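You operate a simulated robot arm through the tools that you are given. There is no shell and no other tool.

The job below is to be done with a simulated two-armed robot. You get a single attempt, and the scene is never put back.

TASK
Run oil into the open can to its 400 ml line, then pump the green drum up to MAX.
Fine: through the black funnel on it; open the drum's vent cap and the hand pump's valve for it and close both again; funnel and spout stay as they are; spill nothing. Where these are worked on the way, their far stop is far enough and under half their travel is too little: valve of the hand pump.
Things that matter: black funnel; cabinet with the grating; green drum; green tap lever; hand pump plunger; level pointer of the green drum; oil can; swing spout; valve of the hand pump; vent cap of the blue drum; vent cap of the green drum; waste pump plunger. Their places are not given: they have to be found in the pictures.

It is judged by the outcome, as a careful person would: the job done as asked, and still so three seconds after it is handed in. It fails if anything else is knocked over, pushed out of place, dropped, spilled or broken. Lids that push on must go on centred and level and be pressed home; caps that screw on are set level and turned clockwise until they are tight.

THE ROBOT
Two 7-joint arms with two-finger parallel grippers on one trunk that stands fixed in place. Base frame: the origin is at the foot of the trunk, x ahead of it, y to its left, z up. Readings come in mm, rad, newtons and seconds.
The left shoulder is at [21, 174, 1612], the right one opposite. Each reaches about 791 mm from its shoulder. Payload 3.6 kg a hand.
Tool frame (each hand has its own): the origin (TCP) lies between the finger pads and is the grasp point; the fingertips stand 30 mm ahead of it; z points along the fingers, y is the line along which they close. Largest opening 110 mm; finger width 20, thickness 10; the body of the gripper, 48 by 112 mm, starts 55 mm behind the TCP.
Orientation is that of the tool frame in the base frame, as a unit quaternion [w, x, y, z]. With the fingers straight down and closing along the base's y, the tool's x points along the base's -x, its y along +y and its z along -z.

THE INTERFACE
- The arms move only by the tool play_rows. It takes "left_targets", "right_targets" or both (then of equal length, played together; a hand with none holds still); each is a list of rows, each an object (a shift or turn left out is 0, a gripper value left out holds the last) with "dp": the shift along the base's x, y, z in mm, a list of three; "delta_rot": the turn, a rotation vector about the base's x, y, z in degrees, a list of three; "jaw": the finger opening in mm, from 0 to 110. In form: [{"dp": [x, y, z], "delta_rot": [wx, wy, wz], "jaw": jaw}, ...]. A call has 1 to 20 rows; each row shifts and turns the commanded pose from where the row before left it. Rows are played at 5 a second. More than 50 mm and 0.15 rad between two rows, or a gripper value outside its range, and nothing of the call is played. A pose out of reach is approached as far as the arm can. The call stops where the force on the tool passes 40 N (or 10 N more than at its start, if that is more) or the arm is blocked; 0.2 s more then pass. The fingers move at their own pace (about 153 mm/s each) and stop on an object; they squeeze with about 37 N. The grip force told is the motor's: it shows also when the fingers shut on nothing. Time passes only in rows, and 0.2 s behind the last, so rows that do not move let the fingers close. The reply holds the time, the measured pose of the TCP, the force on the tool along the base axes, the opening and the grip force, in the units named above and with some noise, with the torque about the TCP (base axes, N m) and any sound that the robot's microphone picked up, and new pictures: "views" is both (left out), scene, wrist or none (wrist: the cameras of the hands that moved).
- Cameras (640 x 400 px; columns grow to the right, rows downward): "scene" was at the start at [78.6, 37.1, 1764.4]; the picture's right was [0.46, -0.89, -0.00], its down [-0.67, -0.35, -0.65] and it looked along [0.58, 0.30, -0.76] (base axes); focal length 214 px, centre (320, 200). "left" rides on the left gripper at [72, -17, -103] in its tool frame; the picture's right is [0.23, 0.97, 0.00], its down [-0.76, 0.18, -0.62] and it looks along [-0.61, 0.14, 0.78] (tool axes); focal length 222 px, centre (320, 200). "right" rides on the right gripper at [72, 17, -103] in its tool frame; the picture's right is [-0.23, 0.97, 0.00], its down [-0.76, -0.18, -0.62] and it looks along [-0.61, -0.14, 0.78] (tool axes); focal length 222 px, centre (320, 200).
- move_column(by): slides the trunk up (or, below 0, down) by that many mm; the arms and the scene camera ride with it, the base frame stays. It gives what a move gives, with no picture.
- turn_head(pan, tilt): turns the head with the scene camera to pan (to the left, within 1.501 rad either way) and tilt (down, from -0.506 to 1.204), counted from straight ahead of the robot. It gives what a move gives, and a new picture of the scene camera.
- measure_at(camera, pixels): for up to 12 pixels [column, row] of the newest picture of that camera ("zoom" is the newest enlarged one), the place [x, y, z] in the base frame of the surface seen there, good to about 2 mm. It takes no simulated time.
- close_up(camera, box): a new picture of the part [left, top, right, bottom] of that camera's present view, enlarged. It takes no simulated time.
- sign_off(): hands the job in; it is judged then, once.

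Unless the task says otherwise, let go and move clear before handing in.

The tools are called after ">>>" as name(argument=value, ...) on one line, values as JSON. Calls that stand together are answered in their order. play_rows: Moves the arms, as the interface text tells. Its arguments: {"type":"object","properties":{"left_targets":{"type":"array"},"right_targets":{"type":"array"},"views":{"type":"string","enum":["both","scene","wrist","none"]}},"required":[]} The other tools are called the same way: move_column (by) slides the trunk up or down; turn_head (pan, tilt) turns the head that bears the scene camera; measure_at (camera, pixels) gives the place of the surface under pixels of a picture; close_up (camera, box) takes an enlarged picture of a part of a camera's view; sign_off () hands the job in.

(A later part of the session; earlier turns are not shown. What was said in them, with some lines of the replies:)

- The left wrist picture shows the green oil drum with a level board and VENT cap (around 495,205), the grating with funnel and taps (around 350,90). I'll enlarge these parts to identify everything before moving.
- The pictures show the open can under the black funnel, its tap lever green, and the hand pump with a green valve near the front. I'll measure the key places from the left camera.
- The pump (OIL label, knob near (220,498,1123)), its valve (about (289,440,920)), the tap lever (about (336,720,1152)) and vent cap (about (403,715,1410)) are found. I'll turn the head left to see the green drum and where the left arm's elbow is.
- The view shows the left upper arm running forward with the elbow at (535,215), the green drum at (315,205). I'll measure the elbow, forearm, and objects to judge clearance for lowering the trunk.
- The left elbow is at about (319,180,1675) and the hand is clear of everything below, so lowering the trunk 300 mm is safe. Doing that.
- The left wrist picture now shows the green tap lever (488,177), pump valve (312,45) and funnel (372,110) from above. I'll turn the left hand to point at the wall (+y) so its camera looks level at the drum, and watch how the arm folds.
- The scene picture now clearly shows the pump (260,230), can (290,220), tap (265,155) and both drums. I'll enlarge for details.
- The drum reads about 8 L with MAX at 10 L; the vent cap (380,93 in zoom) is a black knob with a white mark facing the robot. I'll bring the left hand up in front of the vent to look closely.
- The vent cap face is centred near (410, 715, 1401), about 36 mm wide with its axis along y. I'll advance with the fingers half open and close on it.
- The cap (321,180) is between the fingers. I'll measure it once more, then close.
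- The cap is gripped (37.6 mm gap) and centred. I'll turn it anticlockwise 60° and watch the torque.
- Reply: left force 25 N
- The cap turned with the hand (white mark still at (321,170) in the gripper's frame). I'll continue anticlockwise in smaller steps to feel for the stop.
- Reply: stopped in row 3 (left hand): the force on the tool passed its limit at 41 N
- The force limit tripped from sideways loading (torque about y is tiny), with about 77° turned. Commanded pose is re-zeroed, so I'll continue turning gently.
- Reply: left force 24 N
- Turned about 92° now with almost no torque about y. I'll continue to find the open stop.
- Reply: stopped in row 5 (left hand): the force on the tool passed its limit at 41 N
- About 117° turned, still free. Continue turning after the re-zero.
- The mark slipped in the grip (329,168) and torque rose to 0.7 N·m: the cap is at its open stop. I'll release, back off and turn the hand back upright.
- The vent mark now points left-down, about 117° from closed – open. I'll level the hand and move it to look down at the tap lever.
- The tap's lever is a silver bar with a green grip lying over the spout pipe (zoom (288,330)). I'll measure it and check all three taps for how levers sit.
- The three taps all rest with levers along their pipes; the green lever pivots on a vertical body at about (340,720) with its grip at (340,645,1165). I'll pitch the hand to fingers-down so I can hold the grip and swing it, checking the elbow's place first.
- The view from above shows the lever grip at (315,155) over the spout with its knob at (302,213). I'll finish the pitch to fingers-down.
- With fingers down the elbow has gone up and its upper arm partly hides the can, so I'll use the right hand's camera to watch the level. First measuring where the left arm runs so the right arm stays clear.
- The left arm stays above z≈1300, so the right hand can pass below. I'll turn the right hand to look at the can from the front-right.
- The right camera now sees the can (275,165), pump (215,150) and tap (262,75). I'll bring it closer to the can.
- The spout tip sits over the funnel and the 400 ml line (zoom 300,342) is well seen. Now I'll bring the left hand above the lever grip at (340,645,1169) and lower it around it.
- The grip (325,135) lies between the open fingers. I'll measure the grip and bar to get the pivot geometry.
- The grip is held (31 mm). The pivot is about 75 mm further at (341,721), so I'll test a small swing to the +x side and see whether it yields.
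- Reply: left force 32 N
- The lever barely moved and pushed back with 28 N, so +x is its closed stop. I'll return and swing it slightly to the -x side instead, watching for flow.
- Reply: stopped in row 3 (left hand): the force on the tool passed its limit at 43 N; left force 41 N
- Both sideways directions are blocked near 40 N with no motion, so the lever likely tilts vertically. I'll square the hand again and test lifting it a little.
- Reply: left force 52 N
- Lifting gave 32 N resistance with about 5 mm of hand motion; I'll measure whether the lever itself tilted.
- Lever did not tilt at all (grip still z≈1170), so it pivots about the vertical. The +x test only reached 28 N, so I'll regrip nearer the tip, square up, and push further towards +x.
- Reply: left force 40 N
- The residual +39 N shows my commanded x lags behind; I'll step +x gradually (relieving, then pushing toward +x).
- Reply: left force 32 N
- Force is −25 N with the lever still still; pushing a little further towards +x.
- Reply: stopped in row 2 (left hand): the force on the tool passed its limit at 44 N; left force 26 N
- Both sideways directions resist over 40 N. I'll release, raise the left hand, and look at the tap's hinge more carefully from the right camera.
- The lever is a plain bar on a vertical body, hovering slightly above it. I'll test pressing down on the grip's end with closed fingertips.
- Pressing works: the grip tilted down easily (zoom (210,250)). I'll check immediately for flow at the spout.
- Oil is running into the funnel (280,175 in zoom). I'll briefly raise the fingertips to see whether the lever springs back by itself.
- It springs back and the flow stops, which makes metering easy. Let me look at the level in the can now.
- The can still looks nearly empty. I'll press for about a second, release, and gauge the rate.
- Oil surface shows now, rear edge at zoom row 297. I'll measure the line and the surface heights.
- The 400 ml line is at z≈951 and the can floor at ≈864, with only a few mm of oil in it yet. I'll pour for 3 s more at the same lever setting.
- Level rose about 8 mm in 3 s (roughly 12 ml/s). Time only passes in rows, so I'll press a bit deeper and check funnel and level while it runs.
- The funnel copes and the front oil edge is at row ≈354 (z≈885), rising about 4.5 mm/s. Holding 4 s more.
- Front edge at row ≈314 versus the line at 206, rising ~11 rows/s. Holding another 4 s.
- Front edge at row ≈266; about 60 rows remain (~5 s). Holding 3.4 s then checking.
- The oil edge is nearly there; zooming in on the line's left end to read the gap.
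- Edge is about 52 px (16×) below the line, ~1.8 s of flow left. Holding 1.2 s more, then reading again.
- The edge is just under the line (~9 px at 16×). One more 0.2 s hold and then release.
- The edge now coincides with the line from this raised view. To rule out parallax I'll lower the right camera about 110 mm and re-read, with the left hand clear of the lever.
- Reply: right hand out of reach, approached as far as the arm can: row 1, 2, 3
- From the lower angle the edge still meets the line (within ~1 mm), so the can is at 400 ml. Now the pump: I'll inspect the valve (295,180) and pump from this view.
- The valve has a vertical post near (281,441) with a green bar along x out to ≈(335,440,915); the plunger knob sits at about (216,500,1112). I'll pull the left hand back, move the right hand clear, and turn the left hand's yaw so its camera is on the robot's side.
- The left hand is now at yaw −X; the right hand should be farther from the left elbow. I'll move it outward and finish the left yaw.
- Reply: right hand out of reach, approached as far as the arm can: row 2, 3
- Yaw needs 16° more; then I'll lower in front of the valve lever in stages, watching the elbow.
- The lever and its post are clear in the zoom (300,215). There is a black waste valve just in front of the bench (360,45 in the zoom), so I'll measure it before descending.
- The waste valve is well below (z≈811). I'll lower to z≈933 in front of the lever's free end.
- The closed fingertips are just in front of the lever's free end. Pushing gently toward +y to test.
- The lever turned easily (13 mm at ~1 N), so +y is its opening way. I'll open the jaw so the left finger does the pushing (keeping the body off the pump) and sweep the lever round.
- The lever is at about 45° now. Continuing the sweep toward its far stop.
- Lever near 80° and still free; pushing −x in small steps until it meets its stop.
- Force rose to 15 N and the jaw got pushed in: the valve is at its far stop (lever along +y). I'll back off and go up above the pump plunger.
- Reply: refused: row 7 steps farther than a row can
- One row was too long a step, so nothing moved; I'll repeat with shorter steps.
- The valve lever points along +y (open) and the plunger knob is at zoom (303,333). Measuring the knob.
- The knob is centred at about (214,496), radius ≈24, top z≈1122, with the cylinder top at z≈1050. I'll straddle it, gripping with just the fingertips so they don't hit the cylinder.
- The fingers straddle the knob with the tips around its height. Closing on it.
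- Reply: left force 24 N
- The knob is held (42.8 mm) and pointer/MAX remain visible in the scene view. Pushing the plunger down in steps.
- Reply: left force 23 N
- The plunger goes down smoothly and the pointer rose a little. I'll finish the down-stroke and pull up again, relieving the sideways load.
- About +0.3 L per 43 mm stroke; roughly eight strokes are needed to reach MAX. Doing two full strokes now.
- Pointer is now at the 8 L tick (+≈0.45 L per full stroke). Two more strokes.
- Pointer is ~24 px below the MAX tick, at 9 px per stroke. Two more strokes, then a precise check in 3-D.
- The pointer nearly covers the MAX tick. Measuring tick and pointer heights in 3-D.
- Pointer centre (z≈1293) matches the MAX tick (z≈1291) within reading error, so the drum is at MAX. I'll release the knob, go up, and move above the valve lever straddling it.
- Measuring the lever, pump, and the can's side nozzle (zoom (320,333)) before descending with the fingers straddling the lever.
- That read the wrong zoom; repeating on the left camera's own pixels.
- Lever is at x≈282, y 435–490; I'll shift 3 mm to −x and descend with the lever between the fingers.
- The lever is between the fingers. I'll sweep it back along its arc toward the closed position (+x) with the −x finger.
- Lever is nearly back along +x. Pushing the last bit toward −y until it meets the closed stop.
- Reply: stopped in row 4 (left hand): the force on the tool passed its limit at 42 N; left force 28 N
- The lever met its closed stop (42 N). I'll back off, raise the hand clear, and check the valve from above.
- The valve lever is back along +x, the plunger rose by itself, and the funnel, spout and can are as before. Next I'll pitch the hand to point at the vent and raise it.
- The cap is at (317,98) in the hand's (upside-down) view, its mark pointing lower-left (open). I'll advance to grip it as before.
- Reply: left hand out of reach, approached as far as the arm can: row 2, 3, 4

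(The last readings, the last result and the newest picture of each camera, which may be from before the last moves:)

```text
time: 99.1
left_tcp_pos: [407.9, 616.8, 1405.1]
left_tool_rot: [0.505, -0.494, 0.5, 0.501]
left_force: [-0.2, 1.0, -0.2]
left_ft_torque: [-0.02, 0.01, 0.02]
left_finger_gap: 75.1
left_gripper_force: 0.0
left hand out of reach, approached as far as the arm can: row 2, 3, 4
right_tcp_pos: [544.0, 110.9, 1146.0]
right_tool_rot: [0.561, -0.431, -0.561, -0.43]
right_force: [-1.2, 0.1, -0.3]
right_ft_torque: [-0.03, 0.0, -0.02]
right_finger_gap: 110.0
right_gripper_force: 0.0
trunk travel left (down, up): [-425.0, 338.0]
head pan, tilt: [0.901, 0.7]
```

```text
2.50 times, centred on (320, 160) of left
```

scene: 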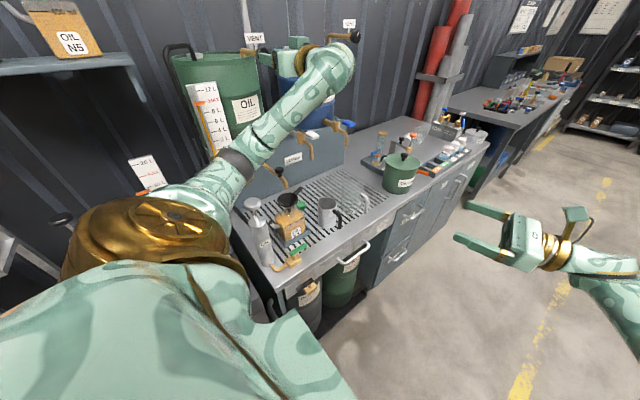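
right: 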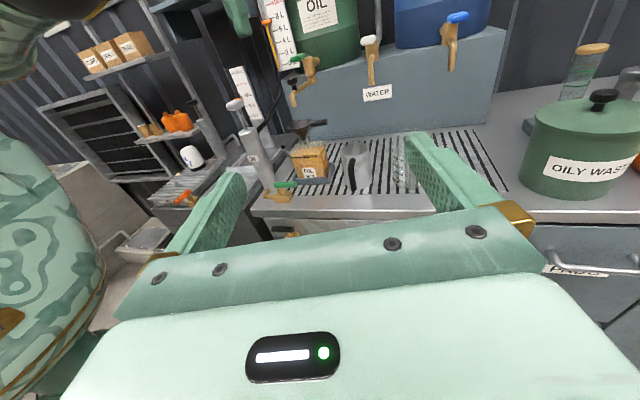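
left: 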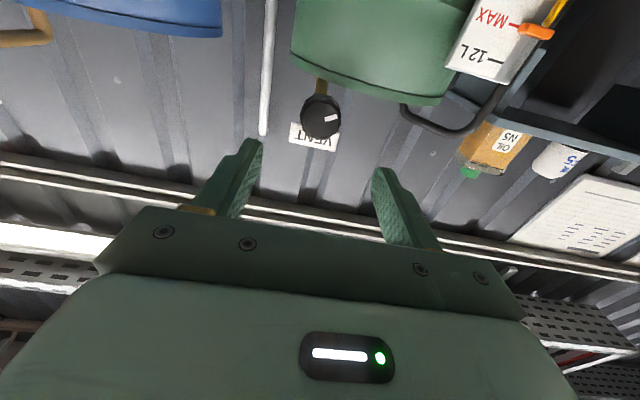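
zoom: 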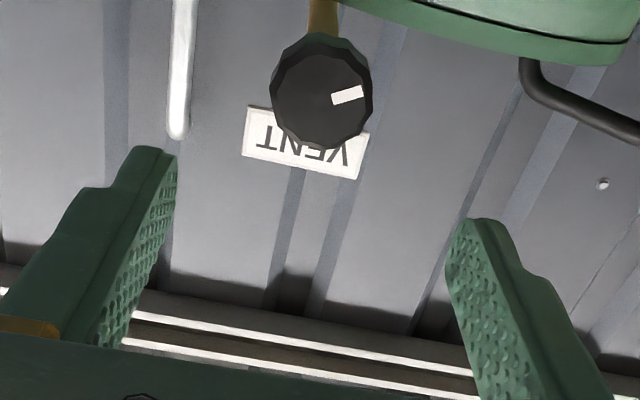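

In this roll the arm runs out of reach at y≈617. I'll bring the command back and roll the hand 90° (about y), the range that reached earlier.

>>> play_rows(left_targets=[{"dp": [0, -45, 0]}, {"dp": [0, -45, 0]}, {"dp": [0, -45, 0]}, {"delta_rot": [0, 8.2, 0]}, {"delta_rot": [0, 8.2, 0]}, {"delta_rot": [0, 8.2, 0]}, {"delta_rot": [0, 8.2, 0]}, {"delta_rot": [0, 8.2, 0]}, {"delta_rot": [0, 8.2, 0]}, {"delta_rot": [0, 8.2, 0]}, {"delta_rot": [0, 8.2, 0]}, {"delta_rot": [0, 8.2, 0]}, {"delta_rot": [0, 8.2, 0]}, {"delta_rot": [0, 8, 0]}])

```text
time: 102.1
left_tcp_pos: [405.6, 480.0, 1406.2]
left_tool_rot: [0.0, 0.005, 0.708, 0.707]
left_force: [0.6, 0.4, -0.6]
left_ft_torque: [0.01, -0.02, -0.01]
left_finger_gap: 74.8
left_gripper_force: 0.0
right_tcp_pos: [543.0, 110.8, 1146.4]
right_tool_rot: [0.561, -0.431, -0.56, -0.431]
right_force: [0.1, 1.1, 0.8]
right_ft_torque: [0.01, 0.01, 0.06]
right_finger_gap: 109.9
right_gripper_force: 0.0
trunk travel left (down, up): [-425.0, 338.0]
head pan, tilt: [0.901, 0.7]
```

scene: 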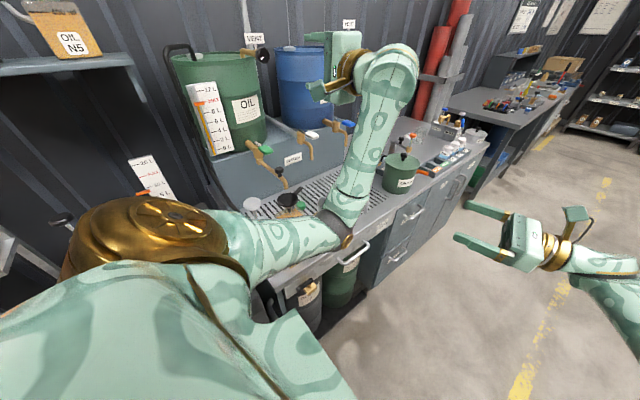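
left: 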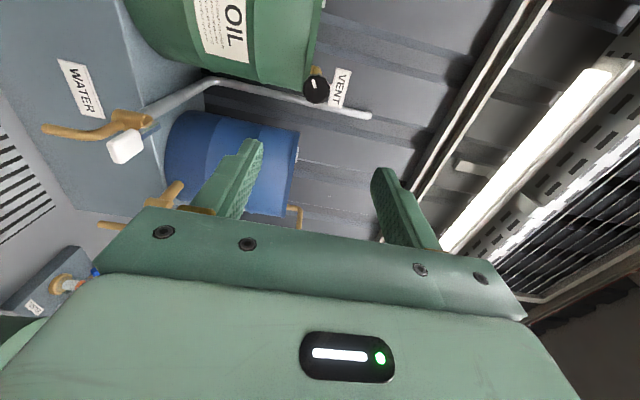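

Now the hand sits at roll −90° in the well-reaching posture. Advancing onto the cap again.

>>> play_rows(left_targets=[{"dp": [2, 45, -2]}, {"dp": [2, 45, -2]}, {"dp": [0, 45, -1]}, {"dp": [0, 45, 0]}, {"dp": [0, 46, 0]}], views="wrist")

>>> measure_at(camera="left", pixels=[[320, 182], [300, 178], [344, 186], [322, 160], [316, 202]])

```text
time: 103.3
left_tcp_pos: [409.5, 708.9, 1397.4]
left_tool_rot: [0.002, 0.005, 0.708, 0.706]
left_force: [0.5, 0.0, -0.2]
left_ft_torque: [-0.01, -0.02, -0.02]
left_finger_gap: 74.9
left_gripper_force: 0.1
right_tcp_pos: [543.6, 110.8, 1145.9]
right_tool_rot: [-0.562, 0.429, 0.562, 0.429]
right_force: [0.0, -0.2, 0.4]
right_ft_torque: [0.01, 0.01, 0.01]
right_finger_gap: 110.1
right_gripper_force: 0.0
trunk travel left (down, up): [-425.0, 338.0]
head pan, tilt: [0.901, 0.7]
```

left: 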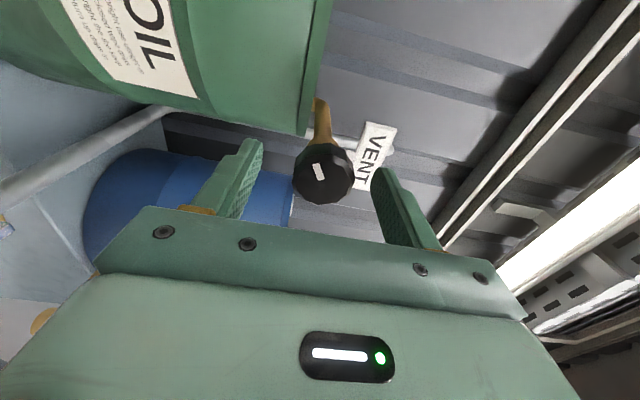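

```text
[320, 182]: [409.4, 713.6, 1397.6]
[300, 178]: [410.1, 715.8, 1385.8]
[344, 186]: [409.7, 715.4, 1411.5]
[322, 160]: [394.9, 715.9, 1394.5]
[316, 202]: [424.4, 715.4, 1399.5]
```

The cap is centred between the fingers. Gripping and turning clockwise (+y rotation) 60°.

>>> play_rows(left_targets=[{"dp": [0, -3, 1], "jaw": 20}, {}, {}, {"delta_rot": [0, 6, 0]}, {"delta_rot": [0, 6, 0]}, {"delta_rot": [0, 6, 0]}, {"delta_rot": [0, 6, 0]}, {"delta_rot": [0, 6, 0]}, {"delta_rot": [0, 6, 0]}, {"delta_rot": [0, 6, 0]}, {"delta_rot": [0, 6, 0]}, {"delta_rot": [0, 6, 0]}, {"delta_rot": [0, 6, 0]}], views="wrist")

```text
time: 106.1
left_tcp_pos: [409.7, 704.8, 1400.9]
left_tool_rot: [-0.353, 0.357, 0.614, 0.608]
left_force: [-0.5, 14.5, 9.0]
left_ft_torque: [0.3, 0.0, 0.03]
left_finger_gap: 37.7
left_gripper_force: 45.3
right_tcp_pos: [543.7, 112.5, 1145.4]
right_tool_rot: [-0.561, 0.431, 0.561, 0.43]
right_force: [0.3, 0.0, 0.5]
right_ft_torque: [0.01, 0.02, 0.0]
right_finger_gap: 110.4
right_gripper_force: 0.1
trunk travel left (down, up): [-425.0, 338.0]
head pan, tilt: [0.901, 0.7]
```

left: 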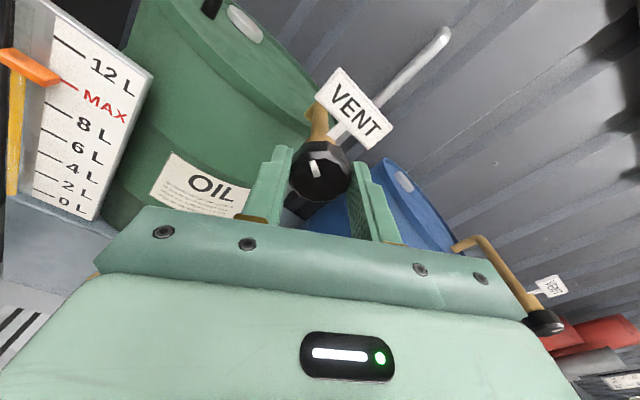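

The mark moved with the hand. Continuing clockwise to the closed stop.

>>> play_rows(left_targets=[{"dp": [0, 1, 0], "delta_rot": [0, 6, 0]}, {"delta_rot": [0, 6, 0]}, {"delta_rot": [0, 6, 0]}, {"delta_rot": [0, 6, 0]}, {"delta_rot": [0, 6, 0]}, {"delta_rot": [0, 6, 0]}, {"delta_rot": [0, 6, 0]}, {"delta_rot": [0, 6, 0]}], views="wrist")

```text
time: 107.9
left_tcp_pos: [411.6, 705.4, 1400.5]
left_tool_rot: [-0.572, 0.575, 0.418, 0.411]
left_force: [-1.8, 6.8, 2.2]
left_ft_torque: [1.05, 0.0, 0.01]
left_finger_gap: 37.7
left_gripper_force: 44.6
right_tcp_pos: [543.5, 110.8, 1146.0]
right_tool_rot: [0.561, -0.431, -0.561, -0.43]
right_force: [0.3, -0.9, -0.5]
right_ft_torque: [0.01, -0.01, 0.02]
right_finger_gap: 110.0
right_gripper_force: 0.2
trunk travel left (down, up): [-425.0, 338.0]
head pan, tilt: [0.901, 0.7]
```

left: 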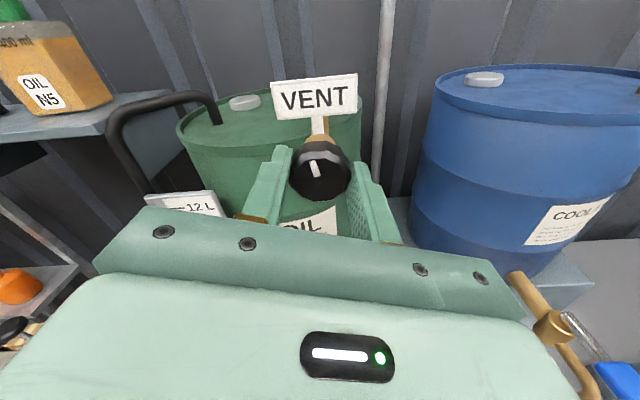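

The mark is close to upright now (315,168). Continuing until torque shows it is tight.

>>> play_rows(left_targets=[{"delta_rot": [0, 5, 0]}, {"delta_rot": [0, 5, 0]}, {"delta_rot": [0, 5, 0]}, {"delta_rot": [0, 5, 0]}, {"delta_rot": [0, 5, 0]}], views="wrist")

>>> close_up(camera="left", box=[250, 60, 400, 220])

```text
time: 109.1
left_tcp_pos: [411.5, 707.5, 1401.7]
left_tool_rot: [-0.649, 0.65, 0.283, 0.278]
left_force: [1.4, 2.1, 0.3]
left_ft_torque: [-0.07, -0.54, -0.13]
left_finger_gap: 37.3
left_gripper_force: 45.3
right_tcp_pos: [542.9, 111.5, 1146.0]
right_tool_rot: [0.561, -0.431, -0.56, -0.431]
right_force: [0.3, -0.2, -0.1]
right_ft_torque: [-0.01, -0.01, -0.01]
right_finger_gap: 110.1
right_gripper_force: 0.0
trunk travel left (down, up): [-425.0, 338.0]
head pan, tilt: [0.901, 0.7]
```

left: 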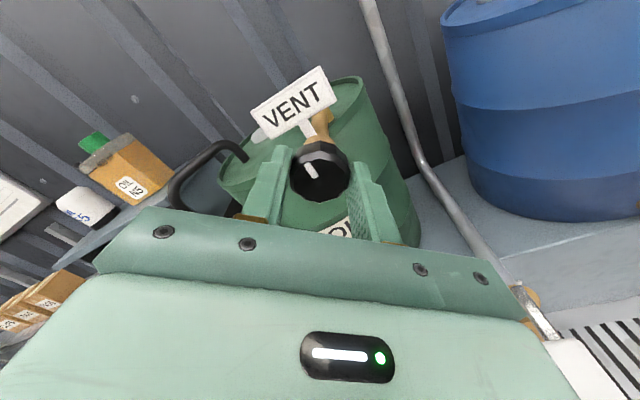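

```text
2.50 times, centred on (325, 140) of left
```

zoom: 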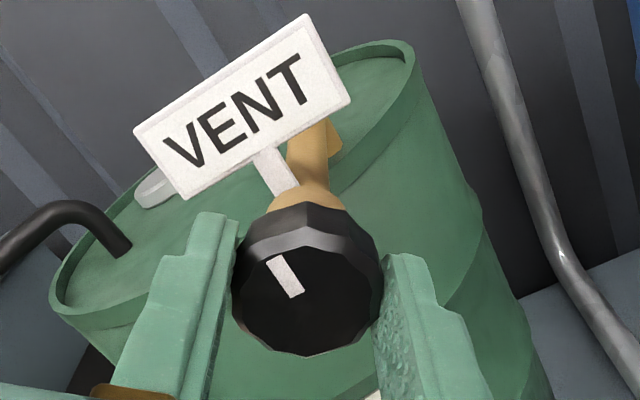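

The mark is parallel with the tag's post as at the start and torque rose (slip at the stop): the vent is closed tight. Releasing and backing off.

>>> play_rows(left_targets=[{"jaw": 75}, {}, {"dp": [0, -40, 0]}, {"dp": [0, -45, 0]}, {"dp": [0, -45, 0]}, {"dp": [0, -45, 0]}, {"dp": [0, -45, 0]}])

>>> close_up(camera="scene", box=[170, 30, 280, 130])

>>> close_up(camera="right", box=[220, 60, 400, 220])

>>> close_up(camera="scene", box=[220, 180, 340, 280])

```text
time: 110.7
left_tcp_pos: [412.1, 482.5, 1402.8]
left_tool_rot: [0.649, -0.649, -0.283, -0.278]
left_force: [-0.1, 0.0, 0.5]
left_ft_torque: [0.06, 0.03, -0.03]
left_finger_gap: 75.1
left_gripper_force: 0.1
right_tcp_pos: [544.0, 108.3, 1145.7]
right_tool_rot: [0.561, -0.43, -0.561, -0.431]
right_force: [-0.2, 0.4, 0.3]
right_ft_torque: [0.01, 0.03, -0.03]
right_finger_gap: 110.2
right_gripper_force: 0.0
trunk travel left (down, up): [-425.0, 338.0]
head pan, tilt: [0.901, 0.7]
```

scene: 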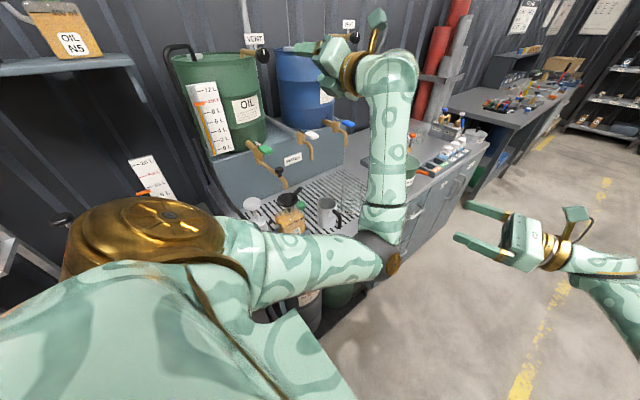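
left: 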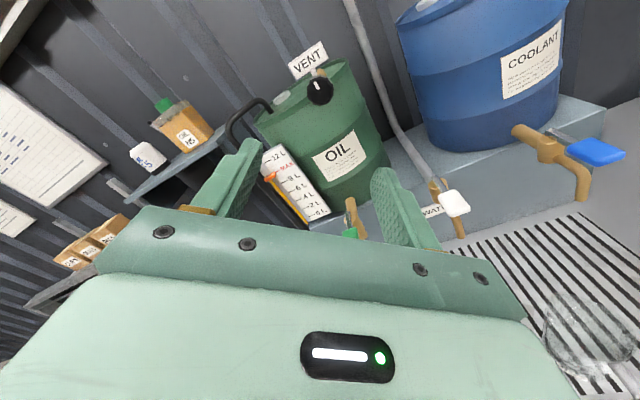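

```text
4.00 times, centred on (225, 80) of scene
```

zoom: 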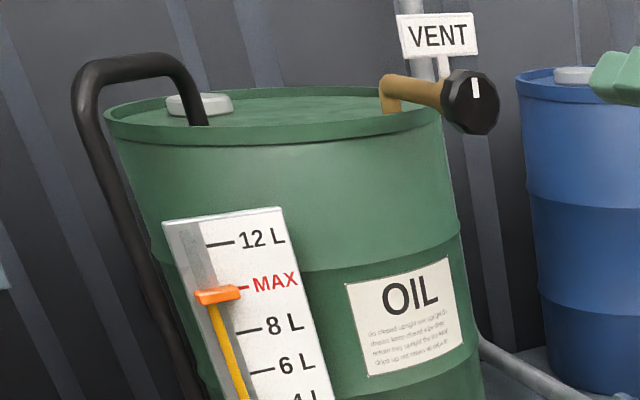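

```text
2.50 times, centred on (310, 140) of right
```

zoom: 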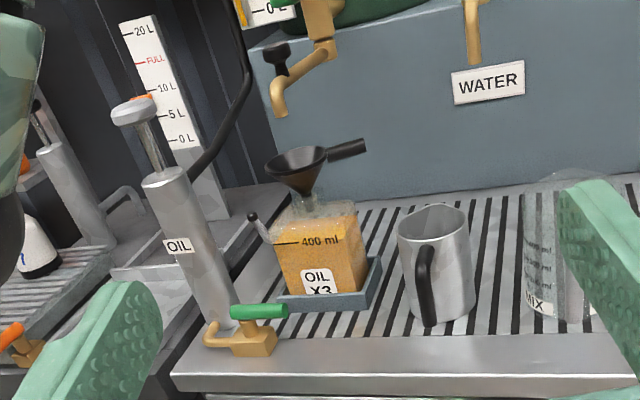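

```text
4.00 times, centred on (280, 230) of scene
```

zoom: 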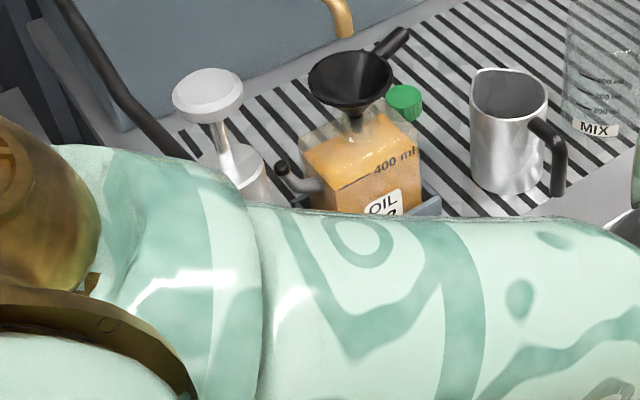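

Vent mark is upright again, valve closed, can at its line. One last careful check of the pointer against MAX with a close view and several measured points.

>>> close_up(camera="left", box=[255, 135, 335, 220])

>>> close_up(camera="scene", box=[195, 92, 220, 110])

>>> measure_at(camera="zoom", pixels=[[295, 210], [285, 211], [305, 208], [190, 270], [190, 262], [190, 250], [190, 240], [190, 232], [190, 222], [240, 240], [130, 258], [230, 35]])

```text
4.71 times, centred on (295, 178) of left
```

zoom: 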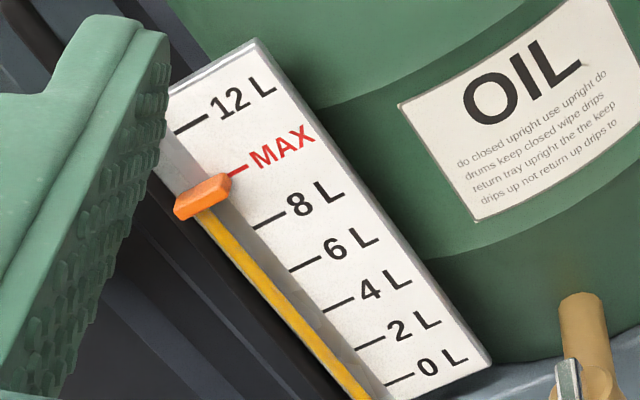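

```text
16.00 times, centred on (208, 101) of scene
```

zoom: 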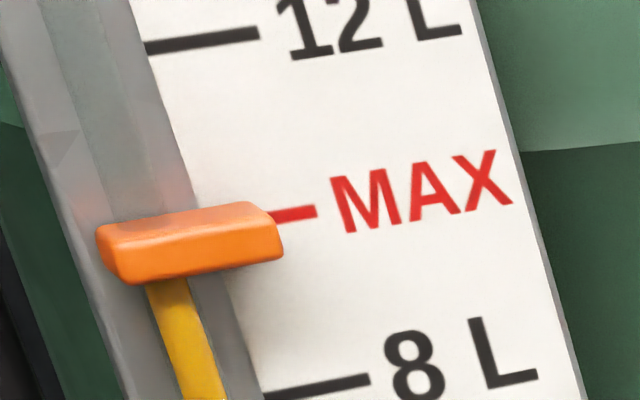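

```text
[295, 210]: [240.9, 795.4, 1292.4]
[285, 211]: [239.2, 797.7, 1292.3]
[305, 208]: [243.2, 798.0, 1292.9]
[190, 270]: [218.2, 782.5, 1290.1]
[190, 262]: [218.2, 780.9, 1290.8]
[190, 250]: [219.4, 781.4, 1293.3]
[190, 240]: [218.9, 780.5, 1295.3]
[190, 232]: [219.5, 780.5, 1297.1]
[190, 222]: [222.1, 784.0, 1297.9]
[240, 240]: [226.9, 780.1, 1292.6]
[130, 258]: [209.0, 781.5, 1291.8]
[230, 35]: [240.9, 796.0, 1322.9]
```

The pointer (z≈1293) and the MAX tick (z≈1292) agree within reading error. The can is at 400 ml, the tap has sprung shut, the valve and vent cap are closed, and the funnel and spout are as they were. Both hands are clear, so I'm handing in.

>>> sign_off()

```text
The job is handed in.
```

The job is done and handed in: the can is at its 400 ml line and the green drum is pumped up to MAX.

- **Can:** I filled it through the black funnel. The oil edge lay on the line from two viewing angles, to about 1 mm. No spill showed in any picture.
- **Green tap:** The lever works by pressing down and springs back by itself. I first tried it sideways and upwards, and it resisted at up to about 40 N without moving. It is shut again.
- **Drum level:** The pointer measured about 1293 mm high against about 1292 mm for the MAX tick, which is within the measuring error.
- **Vent cap:** I opened it before running the oil, so it was open for both parts of the job. Afterwards I turned it clockwise until it was tight, and its mark is back where it started.
- **Hand pump valve:** I opened it to its far stop for pumping, then swung it back until it met its closed stop.
- **Funnel, spout and the rest:** In the final pictures the funnel and spout are where they started, and nothing else looks moved or knocked over. The plunger came back up by itself, and both hands are clear.
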